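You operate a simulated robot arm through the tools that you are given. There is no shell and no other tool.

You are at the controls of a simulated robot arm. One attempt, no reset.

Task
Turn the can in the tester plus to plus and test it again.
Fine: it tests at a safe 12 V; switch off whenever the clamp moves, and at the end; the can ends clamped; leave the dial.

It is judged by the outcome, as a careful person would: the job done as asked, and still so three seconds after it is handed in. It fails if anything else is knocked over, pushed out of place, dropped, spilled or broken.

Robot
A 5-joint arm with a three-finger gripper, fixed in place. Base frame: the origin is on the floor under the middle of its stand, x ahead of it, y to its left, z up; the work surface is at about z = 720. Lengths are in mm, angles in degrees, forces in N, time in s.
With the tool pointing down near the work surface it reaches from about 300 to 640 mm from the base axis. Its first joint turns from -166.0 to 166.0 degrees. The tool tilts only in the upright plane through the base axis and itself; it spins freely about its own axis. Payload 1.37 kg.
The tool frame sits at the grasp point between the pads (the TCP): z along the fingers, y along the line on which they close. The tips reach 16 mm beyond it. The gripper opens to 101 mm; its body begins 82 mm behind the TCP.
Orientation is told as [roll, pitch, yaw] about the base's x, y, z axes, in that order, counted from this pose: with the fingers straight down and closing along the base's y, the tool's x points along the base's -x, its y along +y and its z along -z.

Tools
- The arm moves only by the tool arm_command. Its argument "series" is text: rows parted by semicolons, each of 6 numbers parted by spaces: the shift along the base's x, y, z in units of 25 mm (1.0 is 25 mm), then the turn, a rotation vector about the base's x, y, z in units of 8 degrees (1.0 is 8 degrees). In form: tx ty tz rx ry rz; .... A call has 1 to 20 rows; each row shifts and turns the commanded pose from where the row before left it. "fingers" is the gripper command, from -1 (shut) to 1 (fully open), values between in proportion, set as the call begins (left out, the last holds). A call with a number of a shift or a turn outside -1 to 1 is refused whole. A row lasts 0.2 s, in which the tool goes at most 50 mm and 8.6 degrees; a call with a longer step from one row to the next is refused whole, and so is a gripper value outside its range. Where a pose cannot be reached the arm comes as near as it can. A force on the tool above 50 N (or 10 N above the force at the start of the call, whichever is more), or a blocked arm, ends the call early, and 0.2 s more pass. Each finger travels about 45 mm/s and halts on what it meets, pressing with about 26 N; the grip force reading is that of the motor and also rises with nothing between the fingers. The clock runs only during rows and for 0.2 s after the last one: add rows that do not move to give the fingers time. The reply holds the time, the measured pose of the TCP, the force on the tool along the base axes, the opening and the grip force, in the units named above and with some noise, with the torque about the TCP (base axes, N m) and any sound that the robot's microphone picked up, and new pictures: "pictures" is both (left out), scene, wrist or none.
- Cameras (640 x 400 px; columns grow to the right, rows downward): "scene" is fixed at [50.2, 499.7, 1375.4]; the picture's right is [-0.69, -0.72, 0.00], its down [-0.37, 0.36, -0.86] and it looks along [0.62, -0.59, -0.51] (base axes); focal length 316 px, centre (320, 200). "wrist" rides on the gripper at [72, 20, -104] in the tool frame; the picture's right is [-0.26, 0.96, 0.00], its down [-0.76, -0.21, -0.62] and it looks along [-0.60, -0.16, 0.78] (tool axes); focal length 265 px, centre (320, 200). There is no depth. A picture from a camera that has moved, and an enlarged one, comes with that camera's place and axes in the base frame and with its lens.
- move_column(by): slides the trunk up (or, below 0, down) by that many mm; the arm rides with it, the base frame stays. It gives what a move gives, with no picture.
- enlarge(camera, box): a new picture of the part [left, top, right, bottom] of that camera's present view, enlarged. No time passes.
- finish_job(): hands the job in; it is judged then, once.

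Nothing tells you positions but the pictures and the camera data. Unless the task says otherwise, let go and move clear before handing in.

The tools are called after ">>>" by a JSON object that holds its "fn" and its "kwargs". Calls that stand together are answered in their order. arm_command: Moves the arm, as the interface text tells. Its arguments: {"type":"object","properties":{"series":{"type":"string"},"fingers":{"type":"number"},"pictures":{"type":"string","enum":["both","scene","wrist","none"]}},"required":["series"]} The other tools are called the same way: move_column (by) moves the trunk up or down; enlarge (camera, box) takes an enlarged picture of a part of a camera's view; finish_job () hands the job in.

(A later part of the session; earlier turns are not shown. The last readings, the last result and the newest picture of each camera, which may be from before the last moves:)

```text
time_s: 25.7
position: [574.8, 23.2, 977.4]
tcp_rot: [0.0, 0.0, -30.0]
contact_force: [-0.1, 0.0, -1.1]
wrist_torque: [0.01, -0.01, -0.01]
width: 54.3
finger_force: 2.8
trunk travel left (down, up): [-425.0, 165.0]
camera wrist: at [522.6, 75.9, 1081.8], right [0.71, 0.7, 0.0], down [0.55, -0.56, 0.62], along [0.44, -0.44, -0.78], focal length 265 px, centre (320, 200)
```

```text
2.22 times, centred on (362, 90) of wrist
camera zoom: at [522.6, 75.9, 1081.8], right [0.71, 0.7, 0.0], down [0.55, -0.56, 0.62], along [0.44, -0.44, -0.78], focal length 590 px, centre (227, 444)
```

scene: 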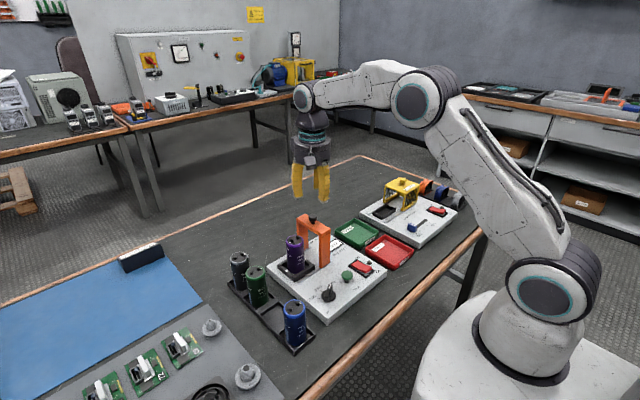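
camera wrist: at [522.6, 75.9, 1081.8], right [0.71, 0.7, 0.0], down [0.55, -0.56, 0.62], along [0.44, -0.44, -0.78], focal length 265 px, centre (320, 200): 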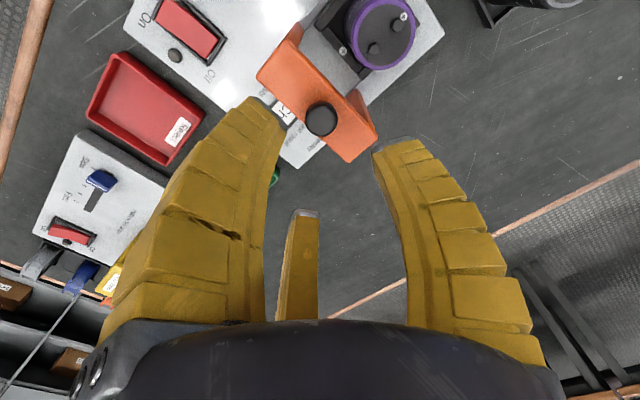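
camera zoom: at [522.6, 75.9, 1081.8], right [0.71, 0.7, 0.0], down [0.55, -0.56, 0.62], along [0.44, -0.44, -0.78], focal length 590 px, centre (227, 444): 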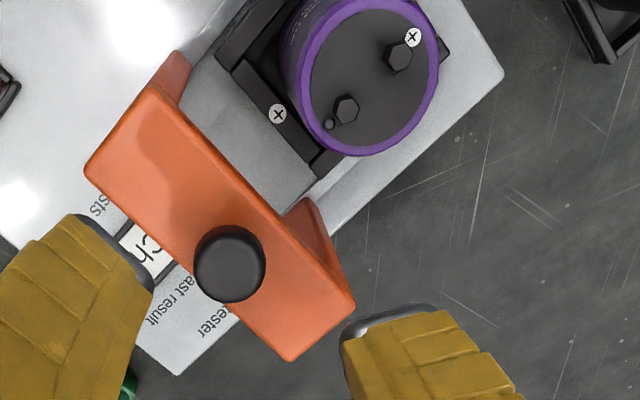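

The clamp is open at y≈23.5 and the can (≈47 mm dia) stands free at about (573, 89). A finger pointing at the open clamp would be too tight after a half turn, so I'd regrasp on the bare table in front of the tester; I check that spot.

>>> {"fn": "enlarge", "kwargs": {"camera": "scene", "box": [290, 260, 430, 400]}}

>>> {"fn": "enlarge", "kwargs": {"camera": "scene", "box": [275, 225, 335, 285]}}

```text
2.86 times, centred on (360, 330) of scene
camera zoom: at [50.2, 499.7, 1375.4], right [-0.69, -0.72, 0.0], down [-0.37, 0.36, -0.86], along [0.62, -0.59, -0.51], focal length 902 px, centre (206, -171)
```

zoom: 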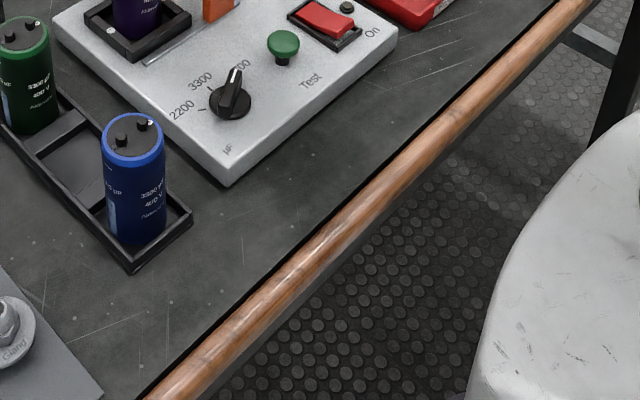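

```text
6.67 times, centred on (305, 255) of scene
camera zoom: at [50.2, 499.7, 1375.4], right [-0.69, -0.72, 0.0], down [-0.37, 0.36, -0.86], along [0.62, -0.59, -0.51], focal length 2104 px, centre (420, -167)
```

zoom: 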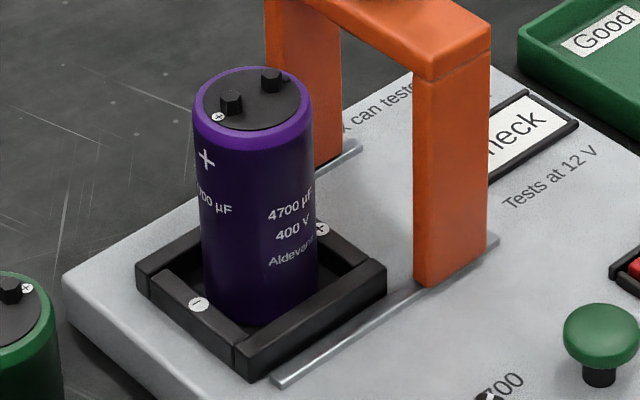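

The strip in front of the tester (x≈319–397) is free, so (360, 60) works for the regrasp. I turn the gripper so a gap faces the clamp and move above the can.

>>> {"fn": "arm_command", "kwargs": {"series": "0 0.663 0 0 0 0.9375; 0 0.663 0 0 0 0.9375; 0 0.663 0 0 0 0.9375; 0 0.663 0 0 0 0.9375; 0 0 -1 0 0 0; 0 0 -1 0 0 0; 0 0 -1 0 0 0; 0 0 0 0 0 0; 0 0 0 0 0 0", "fingers": 0.25, "pictures": "both"}}

>>> {"fn": "enlarge", "kwargs": {"camera": "wrist", "box": [220, 60, 444, 240]}}

>>> {"fn": "enlarge", "kwargs": {"camera": "scene", "box": [250, 170, 350, 290]}}

```text
time_s: 27.7
position: [574.5, 90.3, 902.1]
tcp_rot: [0.0, 0.0, 0.0]
contact_force: [-0.3, 0.3, 0.6]
wrist_torque: [-0.01, 0.02, 0.02]
width: 66.7
finger_force: 2.3
trunk travel left (down, up): [-425.0, 165.0]
camera wrist: at [502.9, 108.9, 1006.0], right [0.26, 0.96, 0.0], down [0.76, -0.21, 0.62], along [0.6, -0.16, -0.78], focal length 265 px, centre (320, 200)
```

scene: 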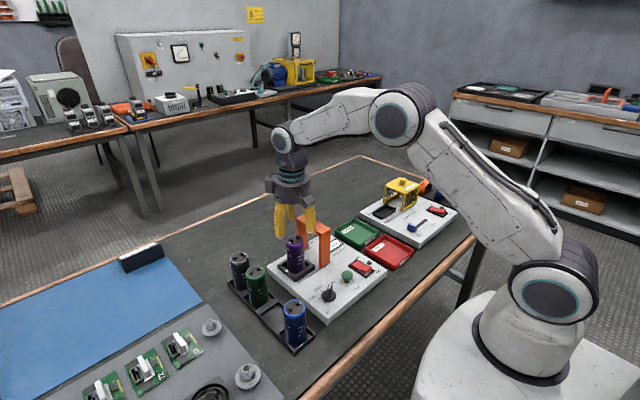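
wrist: 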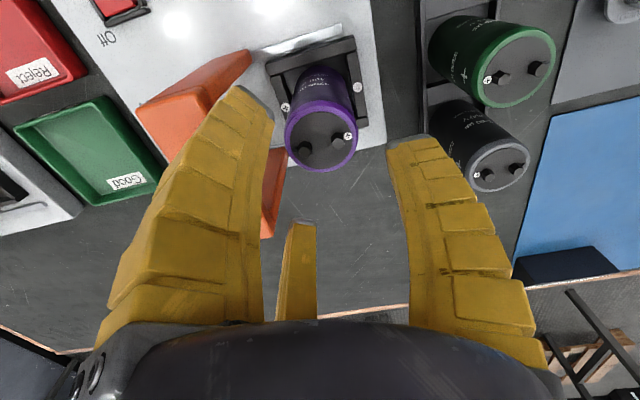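

```text
2.22 times, centred on (332, 150) of wrist
camera zoom: at [502.9, 108.9, 1006.0], right [0.26, 0.96, 0.0], down [0.76, -0.21, 0.62], along [0.6, -0.16, -0.78], focal length 590 px, centre (293, 311)
```

zoom: 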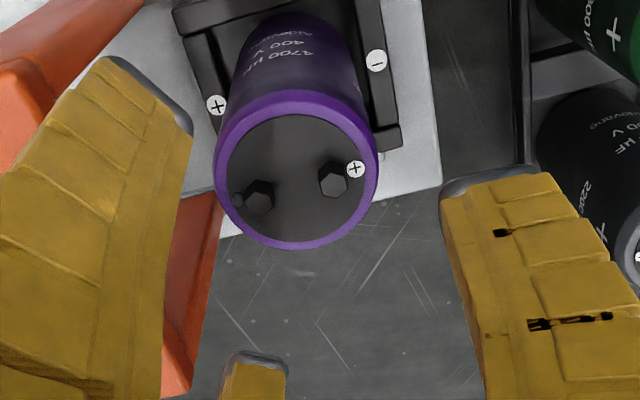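

```text
3.33 times, centred on (300, 230) of scene
camera zoom: at [50.2, 499.7, 1375.4], right [-0.69, -0.72, 0.0], down [-0.37, 0.36, -0.86], along [0.62, -0.59, -0.51], focal length 1052 px, centre (387, 100)
```

zoom: 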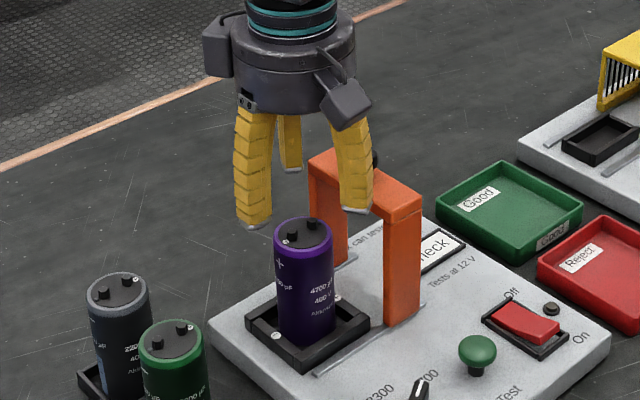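

The can is centred under the gripper to within about 1 mm. I descend around it, gap toward the clamp, and check before closing.

>>> {"fn": "arm_command", "kwargs": {"series": "-0.04 0 -0.6 0 0 0; 0 0 -0.6 0 0 0; 0 0 -0.6 0 0 0; 0 0 -0.6 0 0 0; 0 0 0 0 0 0", "pictures": "both"}}

>>> {"fn": "enlarge", "kwargs": {"camera": "wrist", "box": [200, 40, 440, 240]}}

>>> {"fn": "enlarge", "kwargs": {"camera": "scene", "box": [250, 170, 350, 290]}}

```text
time_s: 28.9
position: [574.0, 90.4, 843.0]
tcp_rot: [0.1, 0.0, 0.0]
contact_force: [0.0, 0.3, 0.0]
wrist_torque: [-0.02, -0.06, -0.02]
width: 66.4
finger_force: 2.4
trunk travel left (down, up): [-425.0, 165.0]
camera wrist: at [502.1, 109.6, 946.4], right [0.26, 0.96, 0.0], down [0.76, -0.21, 0.62], along [0.6, -0.16, -0.78], focal length 265 px, centre (320, 200)
```

scene: 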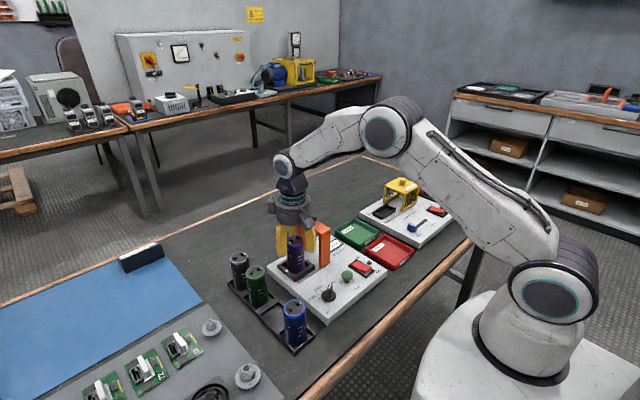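
wrist: 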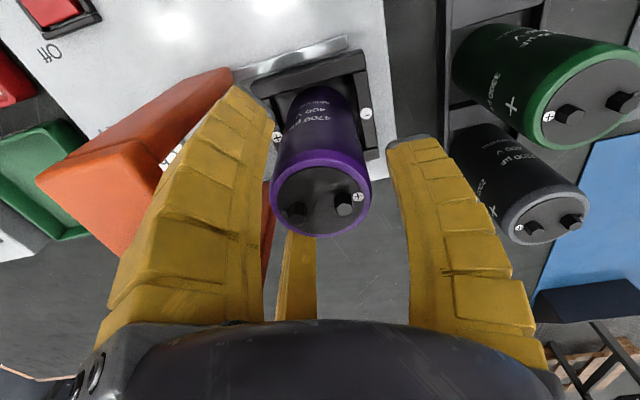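

```text
2.00 times, centred on (320, 140) of wrist
camera zoom: at [502.1, 109.6, 946.4], right [0.26, 0.96, 0.0], down [0.76, -0.21, 0.62], along [0.6, -0.16, -0.78], focal length 531 px, centre (320, 320)
```

zoom: 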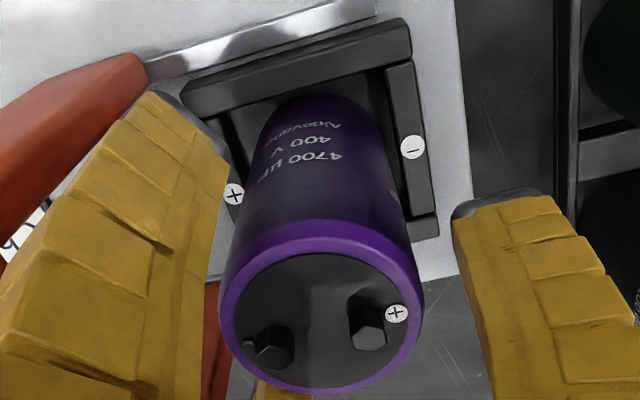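

```text
3.33 times, centred on (300, 230) of scene
camera zoom: at [50.2, 499.7, 1375.4], right [-0.69, -0.72, 0.0], down [-0.37, 0.36, -0.86], along [0.62, -0.59, -0.51], focal length 1052 px, centre (387, 100)
```

zoom: 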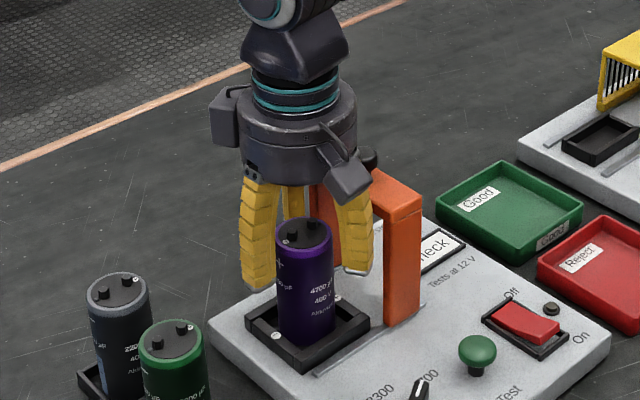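

The fingers stand around the can with clear space to the clamp. I close on it.

>>> {"fn": "arm_command", "kwargs": {"series": "0 0 0 0 0 0; 0 0 0 0 0 0; 0 0 0 0 0 0; 0 0 0 0 0 0", "fingers": -1, "pictures": "both"}}

>>> {"fn": "enlarge", "kwargs": {"camera": "scene", "box": [250, 170, 350, 290]}}

```text
time_s: 29.9
position: [574.7, 90.6, 843.4]
tcp_rot: [0.0, 0.0, -0.1]
contact_force: [0.8, 2.6, 5.9]
wrist_torque: [0.29, 0.07, -0.05]
width: 42.3
finger_force: 25.7
trunk travel left (down, up): [-425.0, 165.0]
camera wrist: at [502.0, 109.9, 947.4], right [0.26, 0.96, 0.0], down [0.75, -0.21, 0.62], along [0.6, -0.16, -0.78], focal length 265 px, centre (320, 200)
```

scene: 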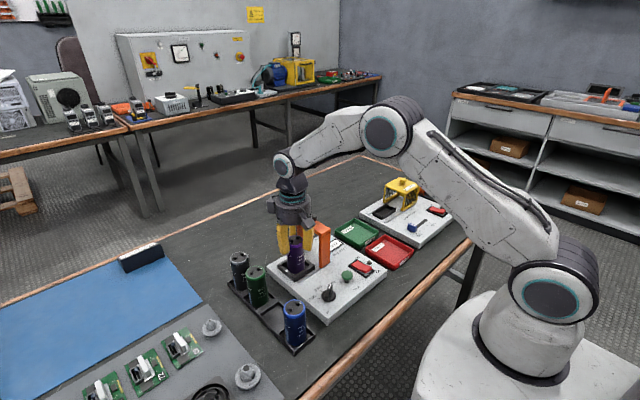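
wrist: 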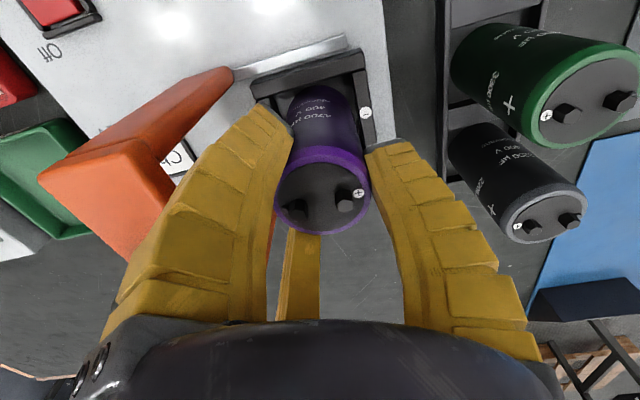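

```text
3.33 times, centred on (300, 230) of scene
camera zoom: at [50.2, 499.7, 1375.4], right [-0.69, -0.72, 0.0], down [-0.37, 0.36, -0.86], along [0.62, -0.59, -0.51], focal length 1052 px, centre (387, 100)
```

zoom: 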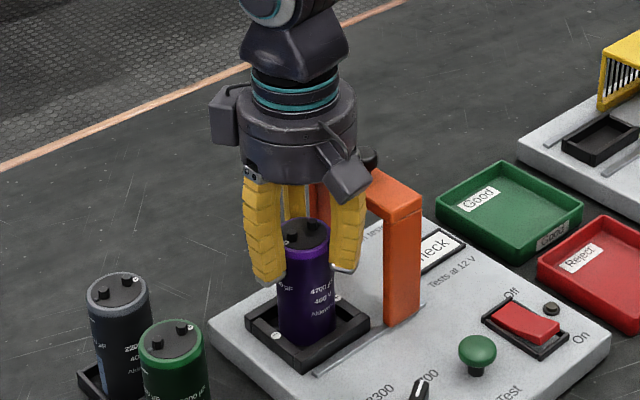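

The can is gripped at 42 mm. A neater plan: two quarter turns with the fingers kept at 45° or more from the clamp, always re-seating in the socket. I first regrip at yaw −15°.

>>> {"fn": "arm_command", "kwargs": {"series": "0 0 0 0 0 0; 0 0 0 0 0 0; 0 0 0 0 0 -0.9375; 0 0 0 0 0 -0.9375; 0 0 0 0 0 0", "fingers": -0.1, "pictures": "none"}}

>>> {"fn": "arm_command", "kwargs": {"series": "0 0 0 0 0 0; 0 0 0 0 0 0; 0 0 0 0 0 0; 0 0 0 0 0 0", "fingers": -1, "pictures": "both"}}

>>> {"fn": "enlarge", "kwargs": {"camera": "scene", "box": [250, 170, 350, 290]}}

```text
time_s: 31.1
position: [573.8, 90.0, 841.5]
tcp_rot: [0.0, 0.0, -15.1]
contact_force: [-0.1, -0.6, 0.7]
wrist_torque: [0.01, 0.03, 0.02]
width: 49.4
finger_force: 3.2
trunk travel left (down, up): [-425.0, 165.0]
```

```text
time_s: 32.1
position: [574.0, 90.6, 843.7]
tcp_rot: [0.0, -0.1, -15.0]
contact_force: [3.0, -1.1, 7.0]
wrist_torque: [-0.32, -0.24, 0.02]
width: 42.7
finger_force: 26.0
trunk travel left (down, up): [-425.0, 165.0]
camera wrist: at [509.8, 127.1, 947.1], right [0.51, 0.86, 0.0], down [0.68, -0.4, 0.62], along [0.54, -0.31, -0.78], focal length 265 px, centre (320, 200)
```

scene: 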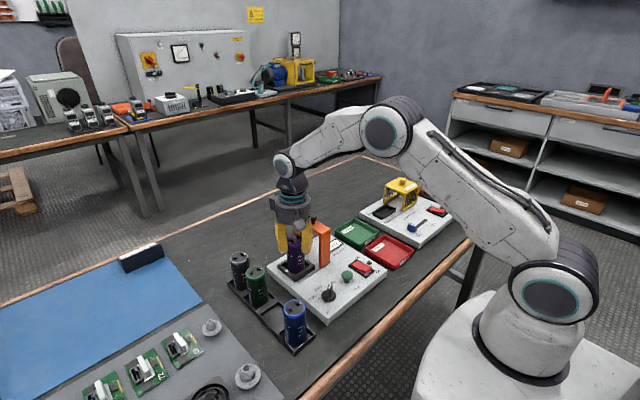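
wrist: 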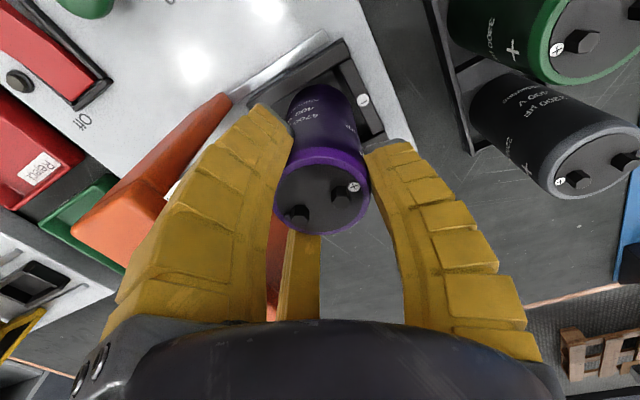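

```text
3.33 times, centred on (300, 230) of scene
camera zoom: at [50.2, 499.7, 1375.4], right [-0.69, -0.72, 0.0], down [-0.37, 0.36, -0.86], along [0.62, -0.59, -0.51], focal length 1052 px, centre (387, 100)
```

zoom: 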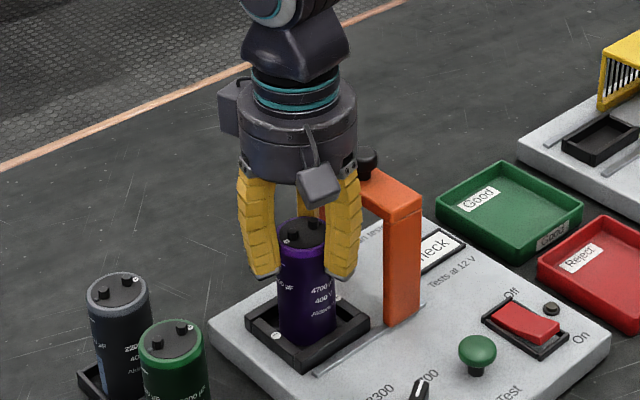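

Regripped at yaw −15°. Now I lift the can slowly and check that it comes out cleanly.

>>> {"fn": "arm_command", "kwargs": {"series": "0 0 0.3 0 0 0; 0 0 0.4 0 0 0; 0 0 0.5 0 0 0; 0 0 0.6 0 0 0; 0 0 0.6 0 0 0; 0 0 0.6 0 0 0; 0 0 0 0 0 0", "pictures": "both"}}

>>> {"fn": "enlarge", "kwargs": {"camera": "scene", "box": [250, 170, 350, 290]}}

```text
time_s: 33.7
position: [574.5, 89.2, 917.8]
tcp_rot: [-0.1, 0.0, -15.1]
contact_force: [1.0, -0.1, -2.5]
wrist_torque: [0.01, -0.02, -0.05]
width: 41.6
finger_force: 26.5
trunk travel left (down, up): [-425.0, 165.0]
camera wrist: at [510.1, 127.2, 1021.1], right [0.51, 0.86, 0.0], down [0.68, -0.4, 0.62], along [0.54, -0.31, -0.78], focal length 265 px, centre (320, 200)
```

scene: 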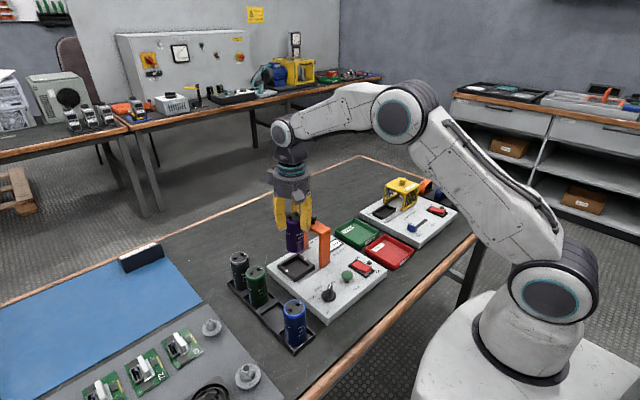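
wrist: 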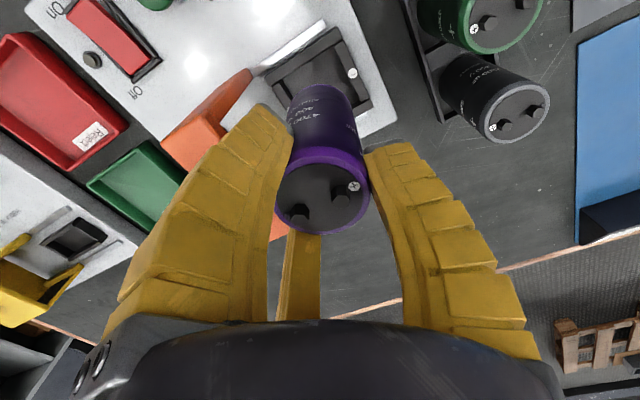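

```text
3.33 times, centred on (300, 230) of scene
camera zoom: at [50.2, 499.7, 1375.4], right [-0.69, -0.72, 0.0], down [-0.37, 0.36, -0.86], along [0.62, -0.59, -0.51], focal length 1052 px, centre (387, 100)
```

zoom: 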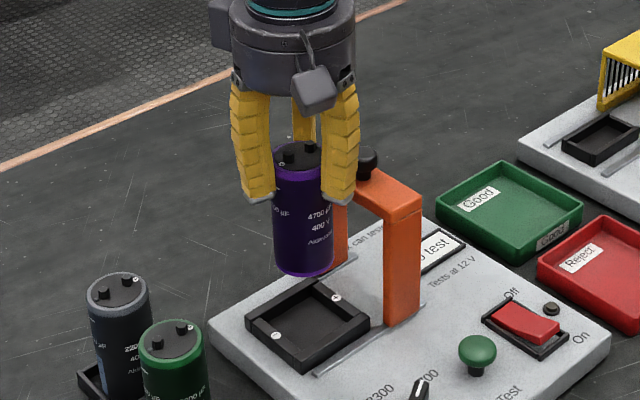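

The can is out cleanly and hanging straight. I rotate it −90° in the air.

>>> {"fn": "arm_command", "kwargs": {"series": "0 0 0 0 0 -0.9375; 0 0 0 0 0 -0.9375; 0 0 0 0 0 -0.9375; 0 0 0 0 0 -0.9375; 0 0 0 0 0 -0.9375; 0 0 0 0 0 -0.9375; 0 0 0 0 0 -0.9375; 0 0 0 0 0 -0.9375; 0 0 0 0 0 -0.9375; 0 0 0 0 0 -0.9375; 0 0 0 0 0 -0.9375; 0 0 0 0 0 -0.9375; 0 0 0 0 0 0", "pictures": "both"}}

>>> {"fn": "enlarge", "kwargs": {"camera": "scene", "box": [250, 170, 350, 290]}}

```text
time_s: 36.5
position: [573.8, 89.3, 917.8]
tcp_rot: [0.0, 0.0, -105.1]
contact_force: [0.7, -0.3, -2.3]
wrist_torque: [-0.02, -0.04, -0.04]
width: 41.5
finger_force: 26.3
trunk travel left (down, up): [-425.0, 165.0]
camera wrist: at [612.2, 153.3, 1021.4], right [0.86, -0.51, 0.0], down [-0.4, -0.68, 0.62], along [-0.31, -0.54, -0.78], focal length 265 px, centre (320, 200)
```

scene: 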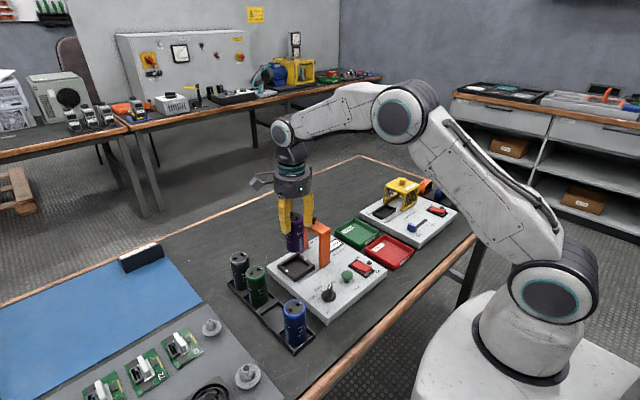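
wrist: 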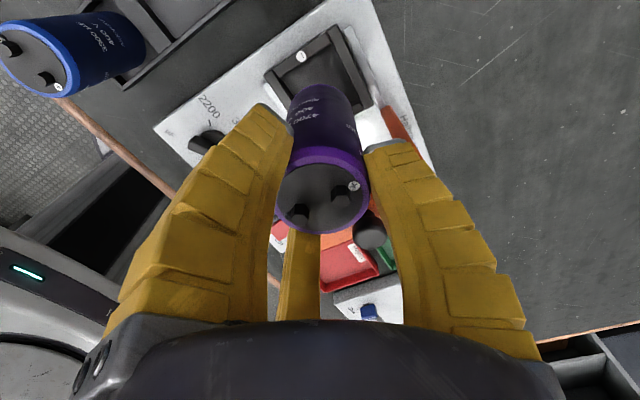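

```text
3.33 times, centred on (300, 230) of scene
camera zoom: at [50.2, 499.7, 1375.4], right [-0.69, -0.72, 0.0], down [-0.37, 0.36, -0.86], along [0.62, -0.59, -0.51], focal length 1052 px, centre (387, 100)
```

zoom: 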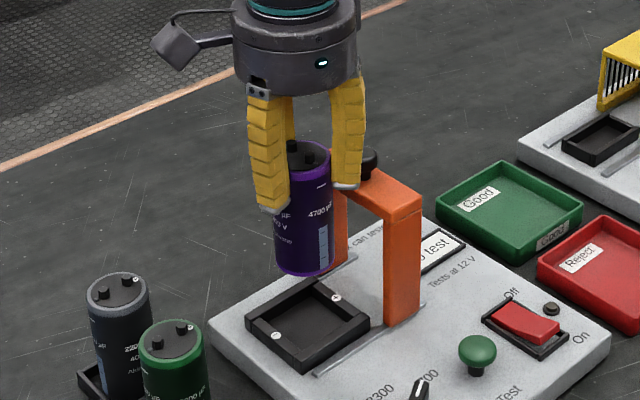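

Quarter turn done; the 225° finger keeps clear of the bar. I lower the can back into the socket slowly.

>>> {"fn": "arm_command", "kwargs": {"series": "0 0 -0.6 0 0 0; 0 0 -0.6 0 0 0; 0 0 -0.6 0 0 0; 0 0 -0.3 0 0 0; 0 0 0 0 0 0", "pictures": "both"}}

>>> {"fn": "enlarge", "kwargs": {"camera": "scene", "box": [250, 170, 350, 290]}}

>>> {"fn": "enlarge", "kwargs": {"camera": "wrist", "box": [220, 20, 440, 240]}}

```text
time_s: 37.7
position: [573.2, 88.9, 865.1]
tcp_rot: [-0.1, 0.0, -105.0]
contact_force: [-0.6, -0.4, -2.7]
wrist_torque: [0.04, -0.01, -0.02]
width: 41.3
finger_force: 26.4
trunk travel left (down, up): [-425.0, 165.0]
camera wrist: at [612.3, 154.2, 968.6], right [0.86, -0.51, 0.0], down [-0.4, -0.68, 0.62], along [-0.31, -0.54, -0.78], focal length 265 px, centre (320, 200)
```

scene: 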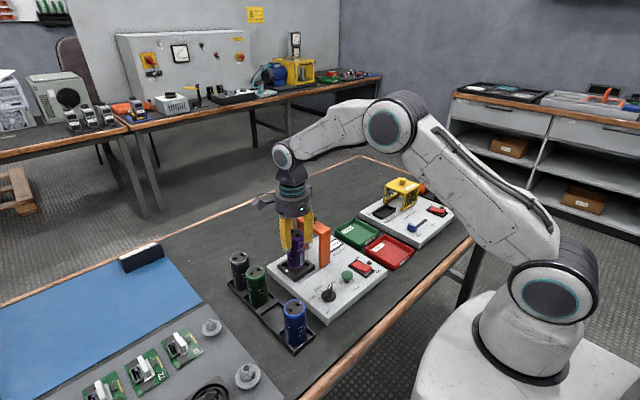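
wrist: 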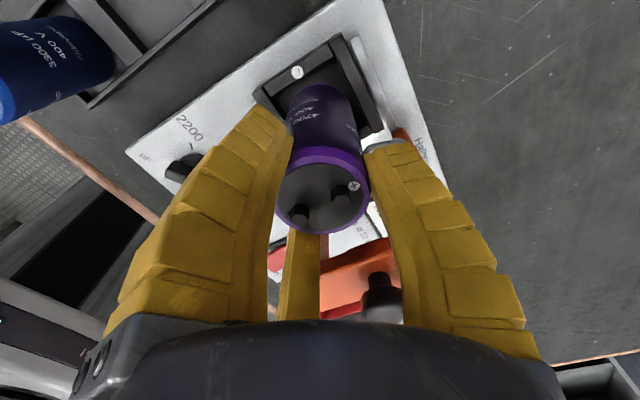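

```text
3.33 times, centred on (300, 230) of scene
camera zoom: at [50.2, 499.7, 1375.4], right [-0.69, -0.72, 0.0], down [-0.37, 0.36, -0.86], along [0.62, -0.59, -0.51], focal length 1052 px, centre (387, 100)
```

zoom: 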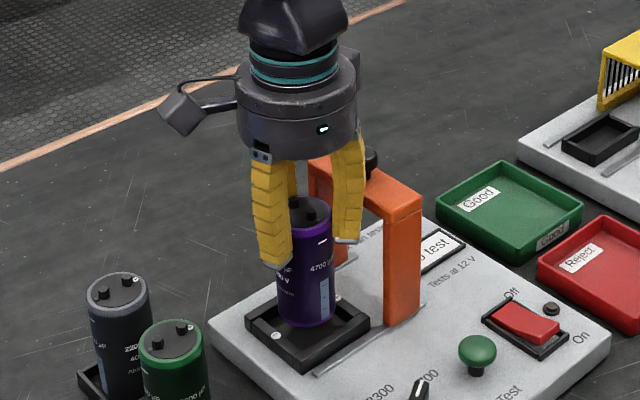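

```text
1.82 times, centred on (330, 130) of wrist
camera zoom: at [612.3, 154.2, 968.6], right [0.86, -0.51, 0.0], down [-0.4, -0.68, 0.62], along [-0.31, -0.54, -0.78], focal length 483 px, centre (302, 327)
```

zoom: 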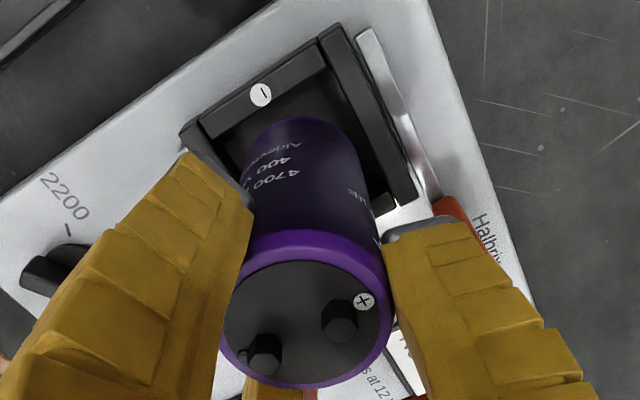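

Alignment looks good. I continue down the last 22 mm in small steps, watching for contact.

>>> {"fn": "arm_command", "kwargs": {"series": "0 0.02 -0.2 0 0 0; 0 0 -0.2 0 0 0; 0 0 -0.2 0 0 0; 0 0 -0.12 0 0 0; 0 0 -0.08 0 0 0; 0 0 0 0 0 0", "pictures": "both"}}

>>> {"fn": "enlarge", "kwargs": {"camera": "scene", "box": [250, 170, 350, 290]}}

```text
time_s: 39.1
position: [573.5, 90.3, 843.8]
tcp_rot: [-0.2, 0.1, -104.9]
contact_force: [0.6, -0.1, -3.2]
wrist_torque: [0.02, 0.01, 0.04]
width: 41.4
finger_force: 25.9
trunk travel left (down, up): [-425.0, 165.0]
camera wrist: at [611.9, 154.2, 948.5], right [0.86, -0.51, 0.0], down [-0.4, -0.68, 0.62], along [-0.31, -0.54, -0.78], focal length 265 px, centre (320, 200)
```

scene: 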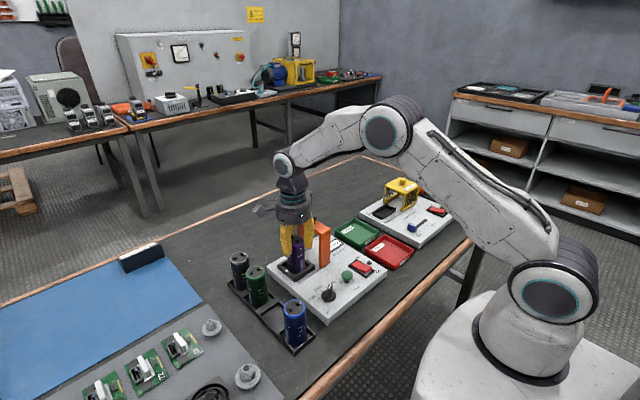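
wrist: 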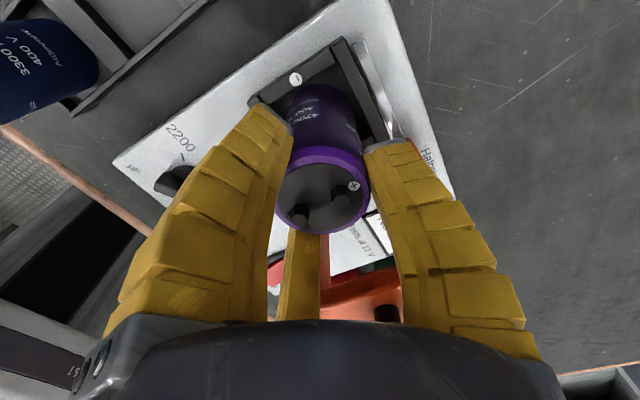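

```text
3.33 times, centred on (300, 230) of scene
camera zoom: at [50.2, 499.7, 1375.4], right [-0.69, -0.72, 0.0], down [-0.37, 0.36, -0.86], along [0.62, -0.59, -0.51], focal length 1052 px, centre (387, 100)
```

zoom: 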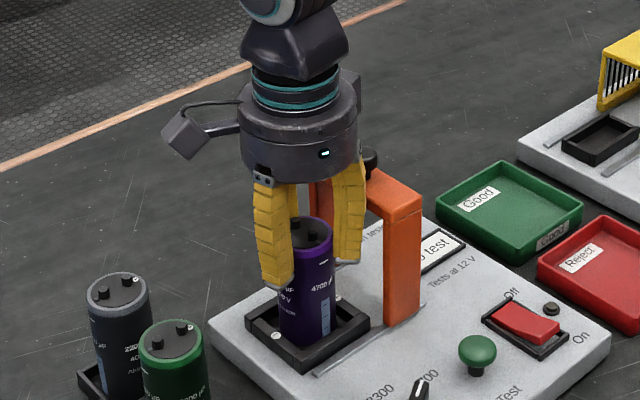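

The can still hangs (−3 N). I lower a little more until it touches.

>>> {"fn": "arm_command", "kwargs": {"series": "0 0 -0.06 0 0 0; 0 0 -0.06 0 0 0; 0 0 0 0 0 0", "pictures": "none"}}

```text
time_s: 39.9
position: [574.5, 90.5, 844.0]
tcp_rot: [0.3, 0.1, -105.0]
contact_force: [1.8, -0.7, 10.9]
wrist_torque: [0.06, 0.23, 0.0]
width: 42.8
finger_force: 26.9
trunk travel left (down, up): [-425.0, 165.0]
```

Seated. I open slightly, rotate the gripper −30° around the can (no finger passes the clamp side), and close again.

>>> {"fn": "arm_command", "kwargs": {"series": "0 0 0.06 0 0 0; 0 0 0 0 0 0; 0 0 0 0 0 0; 0 0 0 0 0 0", "fingers": -0.1, "pictures": "both"}}

>>> {"fn": "enlarge", "kwargs": {"camera": "scene", "box": [250, 170, 350, 290]}}

>>> {"fn": "enlarge", "kwargs": {"camera": "wrist", "box": [220, 20, 440, 240]}}

```text
time_s: 40.9
position: [573.6, 90.1, 842.5]
tcp_rot: [0.0, 0.0, -105.0]
contact_force: [0.9, 0.3, 0.0]
wrist_torque: [0.0, 0.0, 0.0]
width: 49.5
finger_force: 2.8
trunk travel left (down, up): [-425.0, 165.0]
camera wrist: at [611.6, 154.3, 947.2], right [0.86, -0.51, 0.0], down [-0.4, -0.68, 0.62], along [-0.31, -0.54, -0.78], focal length 265 px, centre (320, 200)
```

scene: 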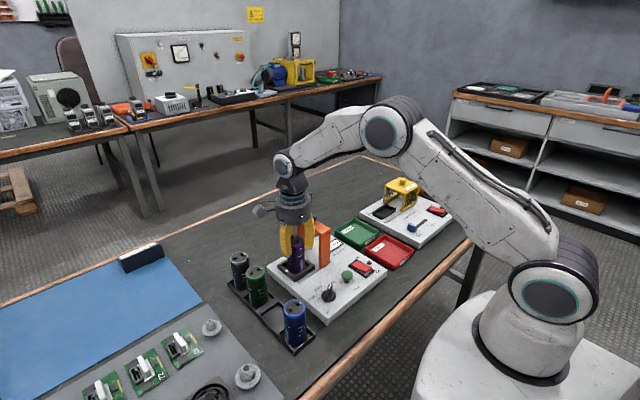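
wrist: 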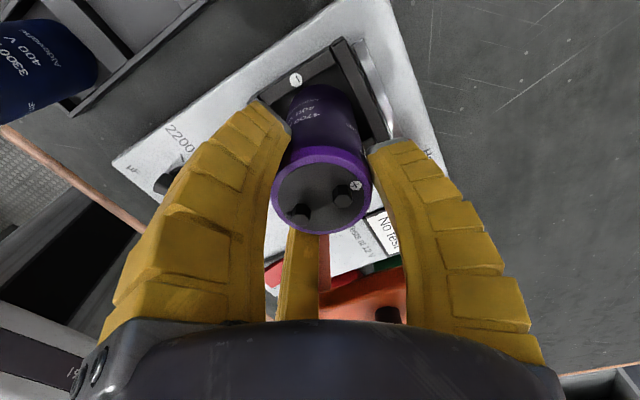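

```text
3.33 times, centred on (300, 230) of scene
camera zoom: at [50.2, 499.7, 1375.4], right [-0.69, -0.72, 0.0], down [-0.37, 0.36, -0.86], along [0.62, -0.59, -0.51], focal length 1052 px, centre (387, 100)
```

zoom: 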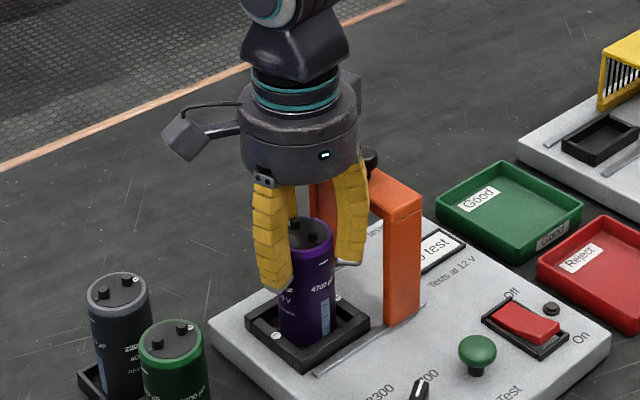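

```text
1.82 times, centred on (330, 130) of wrist
camera zoom: at [611.6, 154.3, 947.2], right [0.86, -0.51, 0.0], down [-0.4, -0.68, 0.62], along [-0.31, -0.54, -0.78], focal length 483 px, centre (302, 327)
```

zoom: 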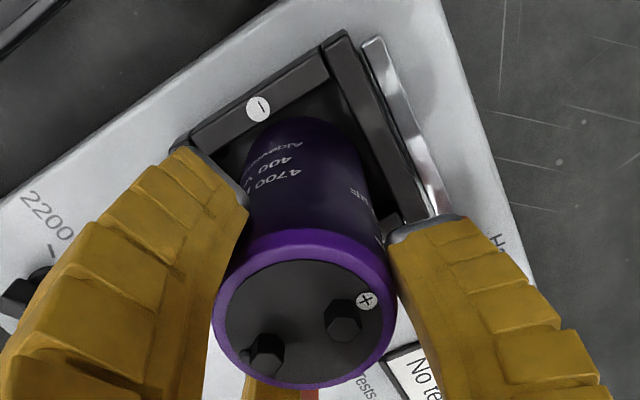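

The can stands in the socket, + now toward +x. I rotate the open gripper −30°, then close.

>>> {"fn": "arm_command", "kwargs": {"series": "0 0 0 0 0 -0.9375; 0 0 0 0 0 -0.9375; 0 0 0 0 0 -0.9375; 0 0 0 0 0 -0.9375; 0 0 0 0 0 0", "pictures": "none"}}

>>> {"fn": "arm_command", "kwargs": {"series": "0 0 0 0 0 0; 0 0 0 0 0 0; 0 0 0 0 0 0; 0 0 0 0 0 0", "fingers": -1, "pictures": "both"}}

>>> {"fn": "enlarge", "kwargs": {"camera": "scene", "box": [250, 170, 350, 290]}}

```text
time_s: 42.1
position: [574.4, 89.2, 843.2]
tcp_rot: [0.0, 0.0, -135.2]
contact_force: [-0.3, -0.9, 0.2]
wrist_torque: [0.01, -0.01, -0.01]
width: 49.6
finger_force: 3.4
trunk travel left (down, up): [-425.0, 165.0]
```

```text
time_s: 43.1
position: [574.0, 90.0, 844.9]
tcp_rot: [0.0, 0.1, -135.0]
contact_force: [1.3, -0.6, 6.8]
wrist_torque: [-0.27, -0.25, -0.01]
width: 42.4
finger_force: 26.3
trunk travel left (down, up): [-425.0, 165.0]
camera wrist: at [639.0, 126.4, 948.1], right [0.49, -0.87, 0.0], down [-0.68, -0.39, 0.62], along [-0.54, -0.31, -0.79], focal length 265 px, centre (320, 200)
```

scene: 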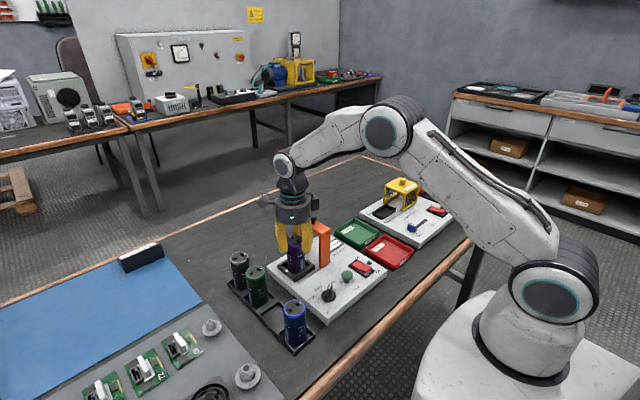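
wrist: 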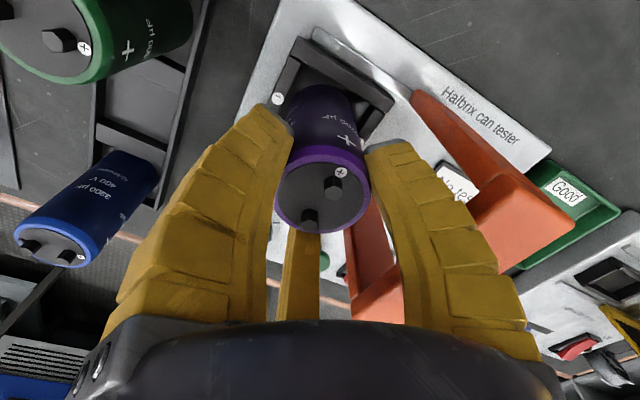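

```text
3.33 times, centred on (300, 230) of scene
camera zoom: at [50.2, 499.7, 1375.4], right [-0.69, -0.72, 0.0], down [-0.37, 0.36, -0.86], along [0.62, -0.59, -0.51], focal length 1052 px, centre (387, 100)
```

zoom: 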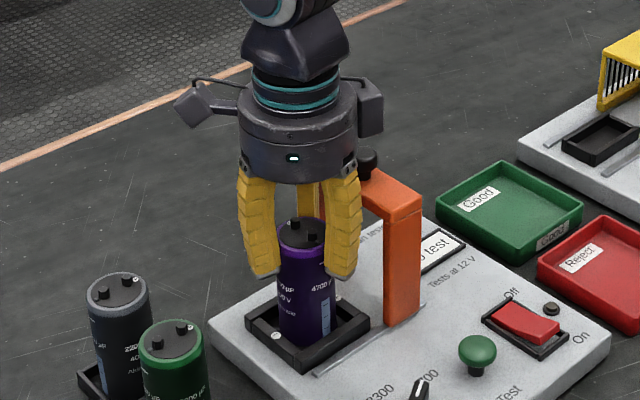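

The + terminal now points along +x (quarter turn confirmed). I lift and rotate another −90°.

>>> {"fn": "arm_command", "kwargs": {"series": "0 0 0.3 0 0 0; 0 0 0.4 0 0 0; 0 0 0.5 0 0 0; 0 0 0.6 0 0 0; 0 0 0.6 0 0 0; 0 0 0.6 0 0 0; 0 0 0 0 0 0", "pictures": "scene"}}

>>> {"fn": "arm_command", "kwargs": {"series": "0 0 0 0 0 -0.9375; 0 0 0 0 0 -0.9375; 0 0 0 0 0 -0.9375; 0 0 0 0 0 -0.9375; 0 0 0 0 0 -0.9375; 0 0 0 0 0 -0.9375; 0 0 0 0 0 -0.9375; 0 0 0 0 0 -0.9375; 0 0 0 0 0 -0.9375; 0 0 0 0 0 -0.9375; 0 0 0 0 0 -0.9375; 0 0 0 0 0 -0.9375; 0 0 0 0 0 0", "pictures": "both"}}

>>> {"fn": "enlarge", "kwargs": {"camera": "scene", "box": [250, 170, 350, 290]}}

>>> {"fn": "enlarge", "kwargs": {"camera": "wrist", "box": [220, 20, 440, 240]}}

```text
time_s: 44.7
position: [573.7, 89.6, 918.6]
tcp_rot: [-0.1, -0.1, -135.0]
contact_force: [0.0, 0.7, -2.9]
wrist_torque: [-0.01, 0.03, -0.03]
width: 41.4
finger_force: 26.2
trunk travel left (down, up): [-425.0, 165.0]
```

scene: 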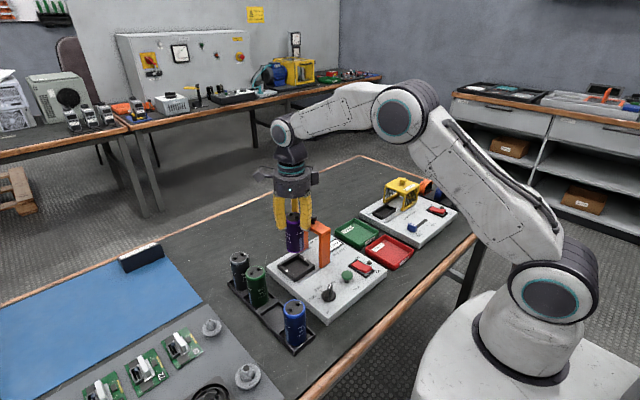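

```text
time_s: 47.5
position: [576.5, 72.6, 917.8]
tcp_rot: [0.0, 0.0, -164.4]
contact_force: [0.0, 0.5, -2.4]
wrist_torque: [0.02, 0.0, 0.02]
width: 41.4
finger_force: 26.1
out of reach, approached as far as the arm can: row 4, 5, 6, 7, 8, 9, 10, 11, 12
trunk travel left (down, up): [-425.0, 165.0]
camera wrist: at [651.3, 73.2, 1021.9], right [0.0, -1.0, 0.0], down [-0.78, 0.0, 0.62], along [-0.62, 0.0, -0.78], focal length 265 px, centre (320, 200)
```

scene: 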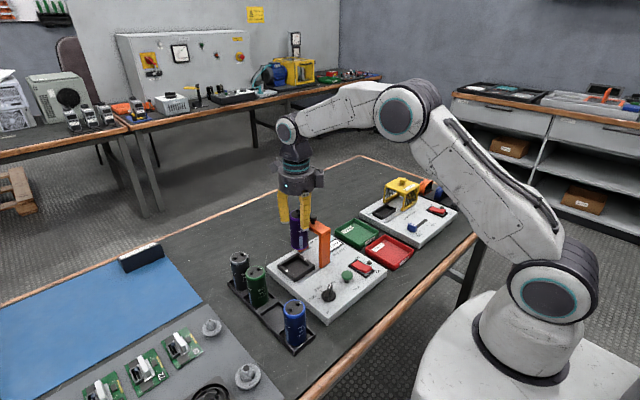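
wrist: 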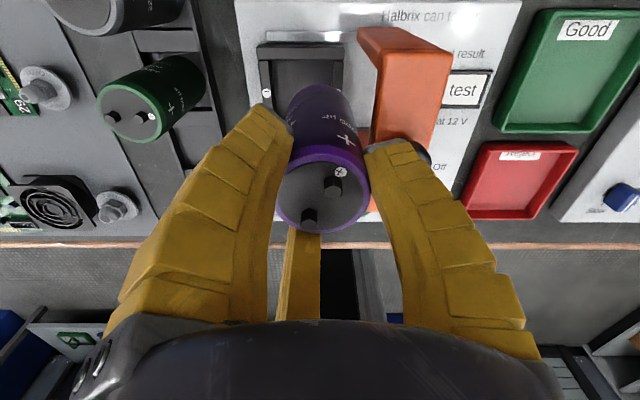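

```text
3.33 times, centred on (300, 230) of scene
camera zoom: at [50.2, 499.7, 1375.4], right [-0.69, -0.72, 0.0], down [-0.37, 0.36, -0.86], along [0.62, -0.59, -0.51], focal length 1052 px, centre (387, 100)
```

zoom: 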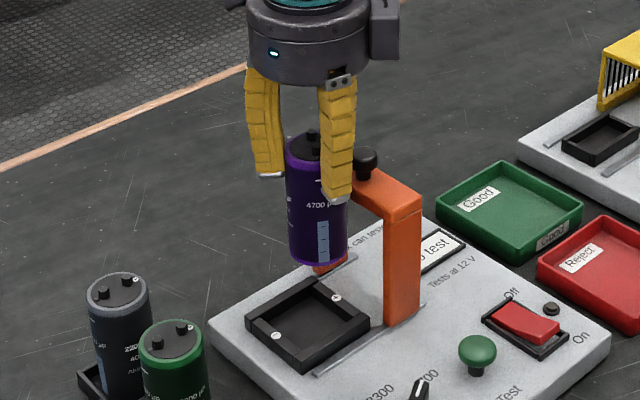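

```text
1.82 times, centred on (330, 130) of wrist
camera zoom: at [651.3, 73.2, 1021.9], right [0.0, -1.0, 0.0], down [-0.78, 0.0, 0.62], along [-0.62, 0.0, -0.78], focal length 483 px, centre (302, 327)
```

zoom: 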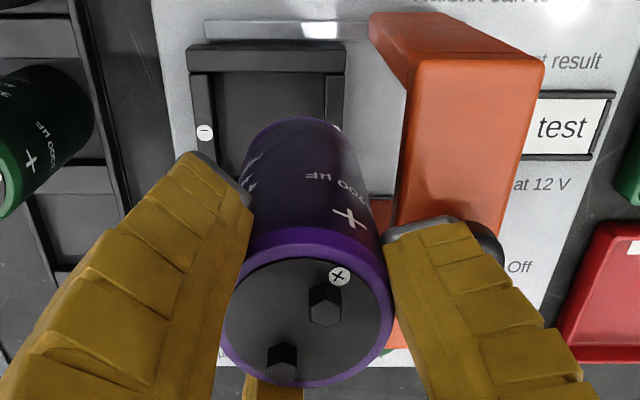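

The wrist spin hit its limit near −164° and the arm drifted to y≈72.6 (nothing touched). I undo that: rotate back, recentre over the socket, and turn the other way round (+270° to yaw +135°), which gives the same end orientation.

>>> {"fn": "arm_command", "kwargs": {"series": "0 0 0 0 0 0.92; 0 0 0 0 0 0.92; -0.05 0.34 0 0 0 0.92; -0.05 0.34 0 0 0 0.92; 0 0 0 0 0 0; 0 0 0 0 0 0", "pictures": "both"}}

>>> {"fn": "enlarge", "kwargs": {"camera": "scene", "box": [250, 170, 350, 290]}}

```text
time_s: 48.9
position: [574.3, 91.1, 918.8]
tcp_rot: [0.0, 0.0, -134.9]
contact_force: [-0.2, -0.2, -2.7]
wrist_torque: [-0.01, -0.02, -0.03]
width: 41.4
finger_force: 25.7
trunk travel left (down, up): [-425.0, 165.0]
camera wrist: at [639.3, 126.9, 1022.2], right [0.5, -0.87, 0.0], down [-0.68, -0.39, 0.62], along [-0.54, -0.31, -0.78], focal length 265 px, centre (320, 200)
```

scene: 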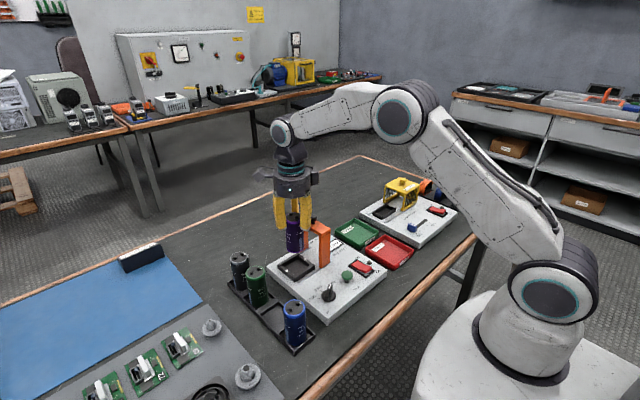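
wrist: 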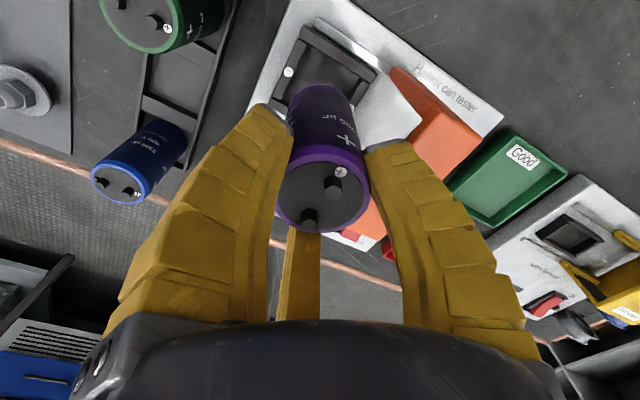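

```text
3.33 times, centred on (300, 230) of scene
camera zoom: at [50.2, 499.7, 1375.4], right [-0.69, -0.72, 0.0], down [-0.37, 0.36, -0.86], along [0.62, -0.59, -0.51], focal length 1052 px, centre (387, 100)
```

zoom: 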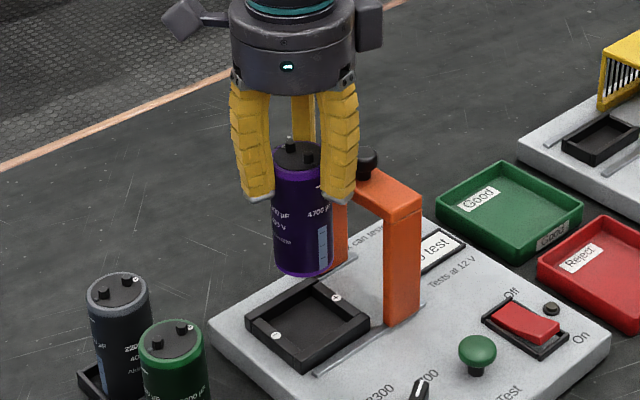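

Recentred within 0.5 mm. Now I rotate +270° in two halves.

>>> {"fn": "arm_command", "kwargs": {"series": "0 0 0 0 0 0.9375; 0 0 0 0 0 0.9375; 0 0 0 0 0 0.9375; 0 0 0 0 0 0.9375; 0 0 0 0 0 0.9375; 0 0 0 0 0 0.9375; 0 0 0 0 0 0.9375; 0 0 0 0 0 0.9375; 0 0 0 0 0 0.9375; 0 0 0 0 0 0.9375; 0 0 0 0 0 0.9375; 0 0 0 0 0 0.9375; 0 0 0 0 0 0.9375; 0 0 0 0 0 0.9375; 0 0 0 0 0 0.9375; 0 0 0 0 0 0.9375; 0 0 0 0 0 0.9375; 0 0 0 0 0 0.9375; 0 0 0 0 0 0", "pictures": "scene"}}

>>> {"fn": "arm_command", "kwargs": {"series": "0 0 0 0 0 0.9375; 0 0 0 0 0 0.9375; 0 0 0 0 0 0.9375; 0 0 0 0 0 0.9375; 0 0 0 0 0 0.9375; 0 0 0 0 0 0.9375; 0 0 0 0 0 0.9375; 0 0 0 0 0 0.9375; 0 0 0 0 0 0.9375; 0 0 0 0 0 0.9375; 0 0 0 0 0 0.9375; 0 0 0 0 0 0.9375; 0 0 0 0 0 0.9375; 0 0 0 0 0 0.9375; 0 0 0 0 0 0.9375; 0 0 0 0 0 0.9375; 0 0 0 0 0 0.9375; 0 0 0 0 0 0.9375; 0 0 0 0 0 0", "pictures": "both"}}

>>> {"fn": "enlarge", "kwargs": {"camera": "scene", "box": [250, 170, 350, 290]}}

>>> {"fn": "enlarge", "kwargs": {"camera": "wrist", "box": [220, 20, 440, 240]}}

```text
time_s: 52.9
position: [574.9, 91.6, 917.7]
tcp_rot: [0.0, 0.0, 0.1]
contact_force: [-0.6, -0.6, -2.7]
wrist_torque: [0.0, -0.01, -0.01]
width: 41.3
finger_force: 25.6
trunk travel left (down, up): [-425.0, 165.0]
```

scene: 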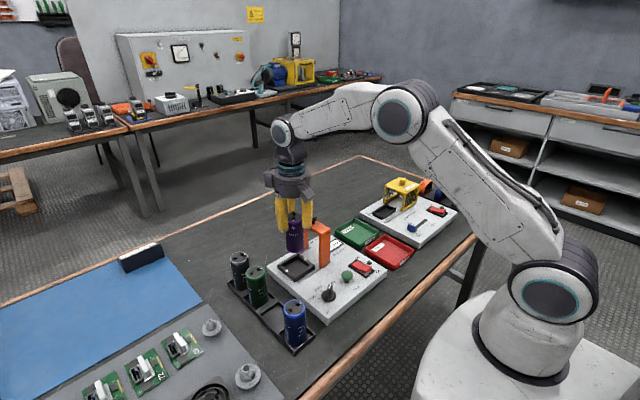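

```text
time_s: 56.9
position: [574.3, 89.9, 917.8]
tcp_rot: [0.0, 0.0, 135.1]
contact_force: [0.6, -0.3, -2.5]
wrist_torque: [0.01, 0.0, 0.0]
width: 41.3
finger_force: 25.1
trunk travel left (down, up): [-425.0, 165.0]
camera wrist: at [611.8, 25.1, 1022.2], right [-0.87, -0.5, 0.0], down [-0.39, 0.68, 0.62], along [-0.31, 0.54, -0.78], focal length 265 px, centre (320, 200)
```

scene: 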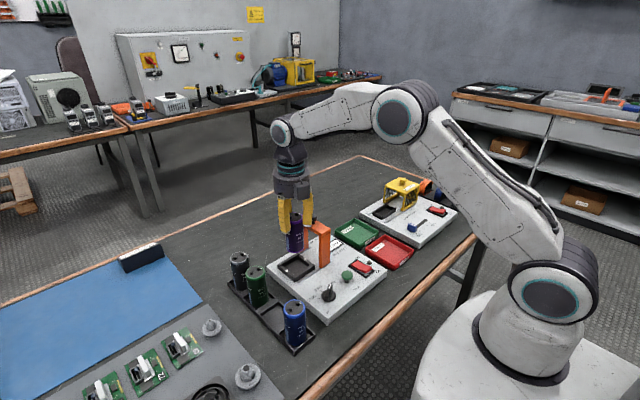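
wrist: 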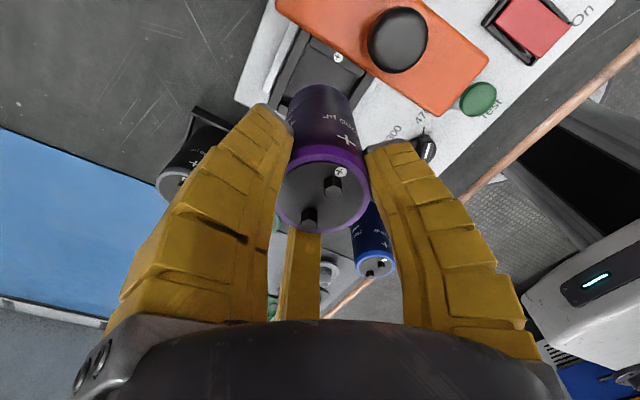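

```text
3.33 times, centred on (300, 230) of scene
camera zoom: at [50.2, 499.7, 1375.4], right [-0.69, -0.72, 0.0], down [-0.37, 0.36, -0.86], along [0.62, -0.59, -0.51], focal length 1052 px, centre (387, 100)
```

zoom: 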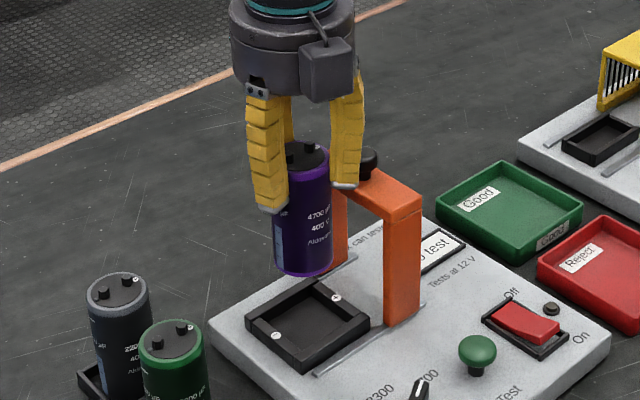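

```text
1.82 times, centred on (330, 130) of wrist
camera zoom: at [611.8, 25.1, 1022.2], right [-0.87, -0.5, 0.0], down [-0.39, 0.68, 0.62], along [-0.31, 0.54, -0.78], focal length 483 px, centre (302, 327)
```

zoom: 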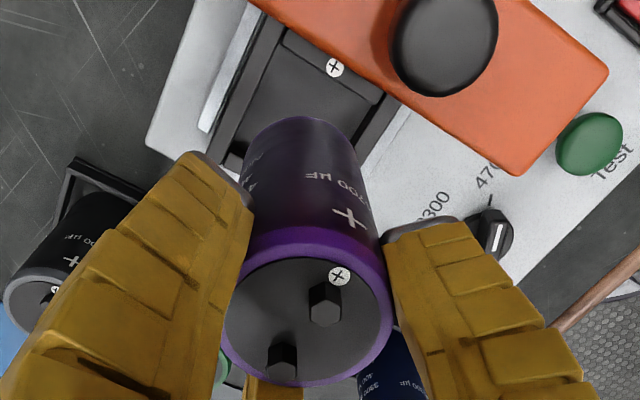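

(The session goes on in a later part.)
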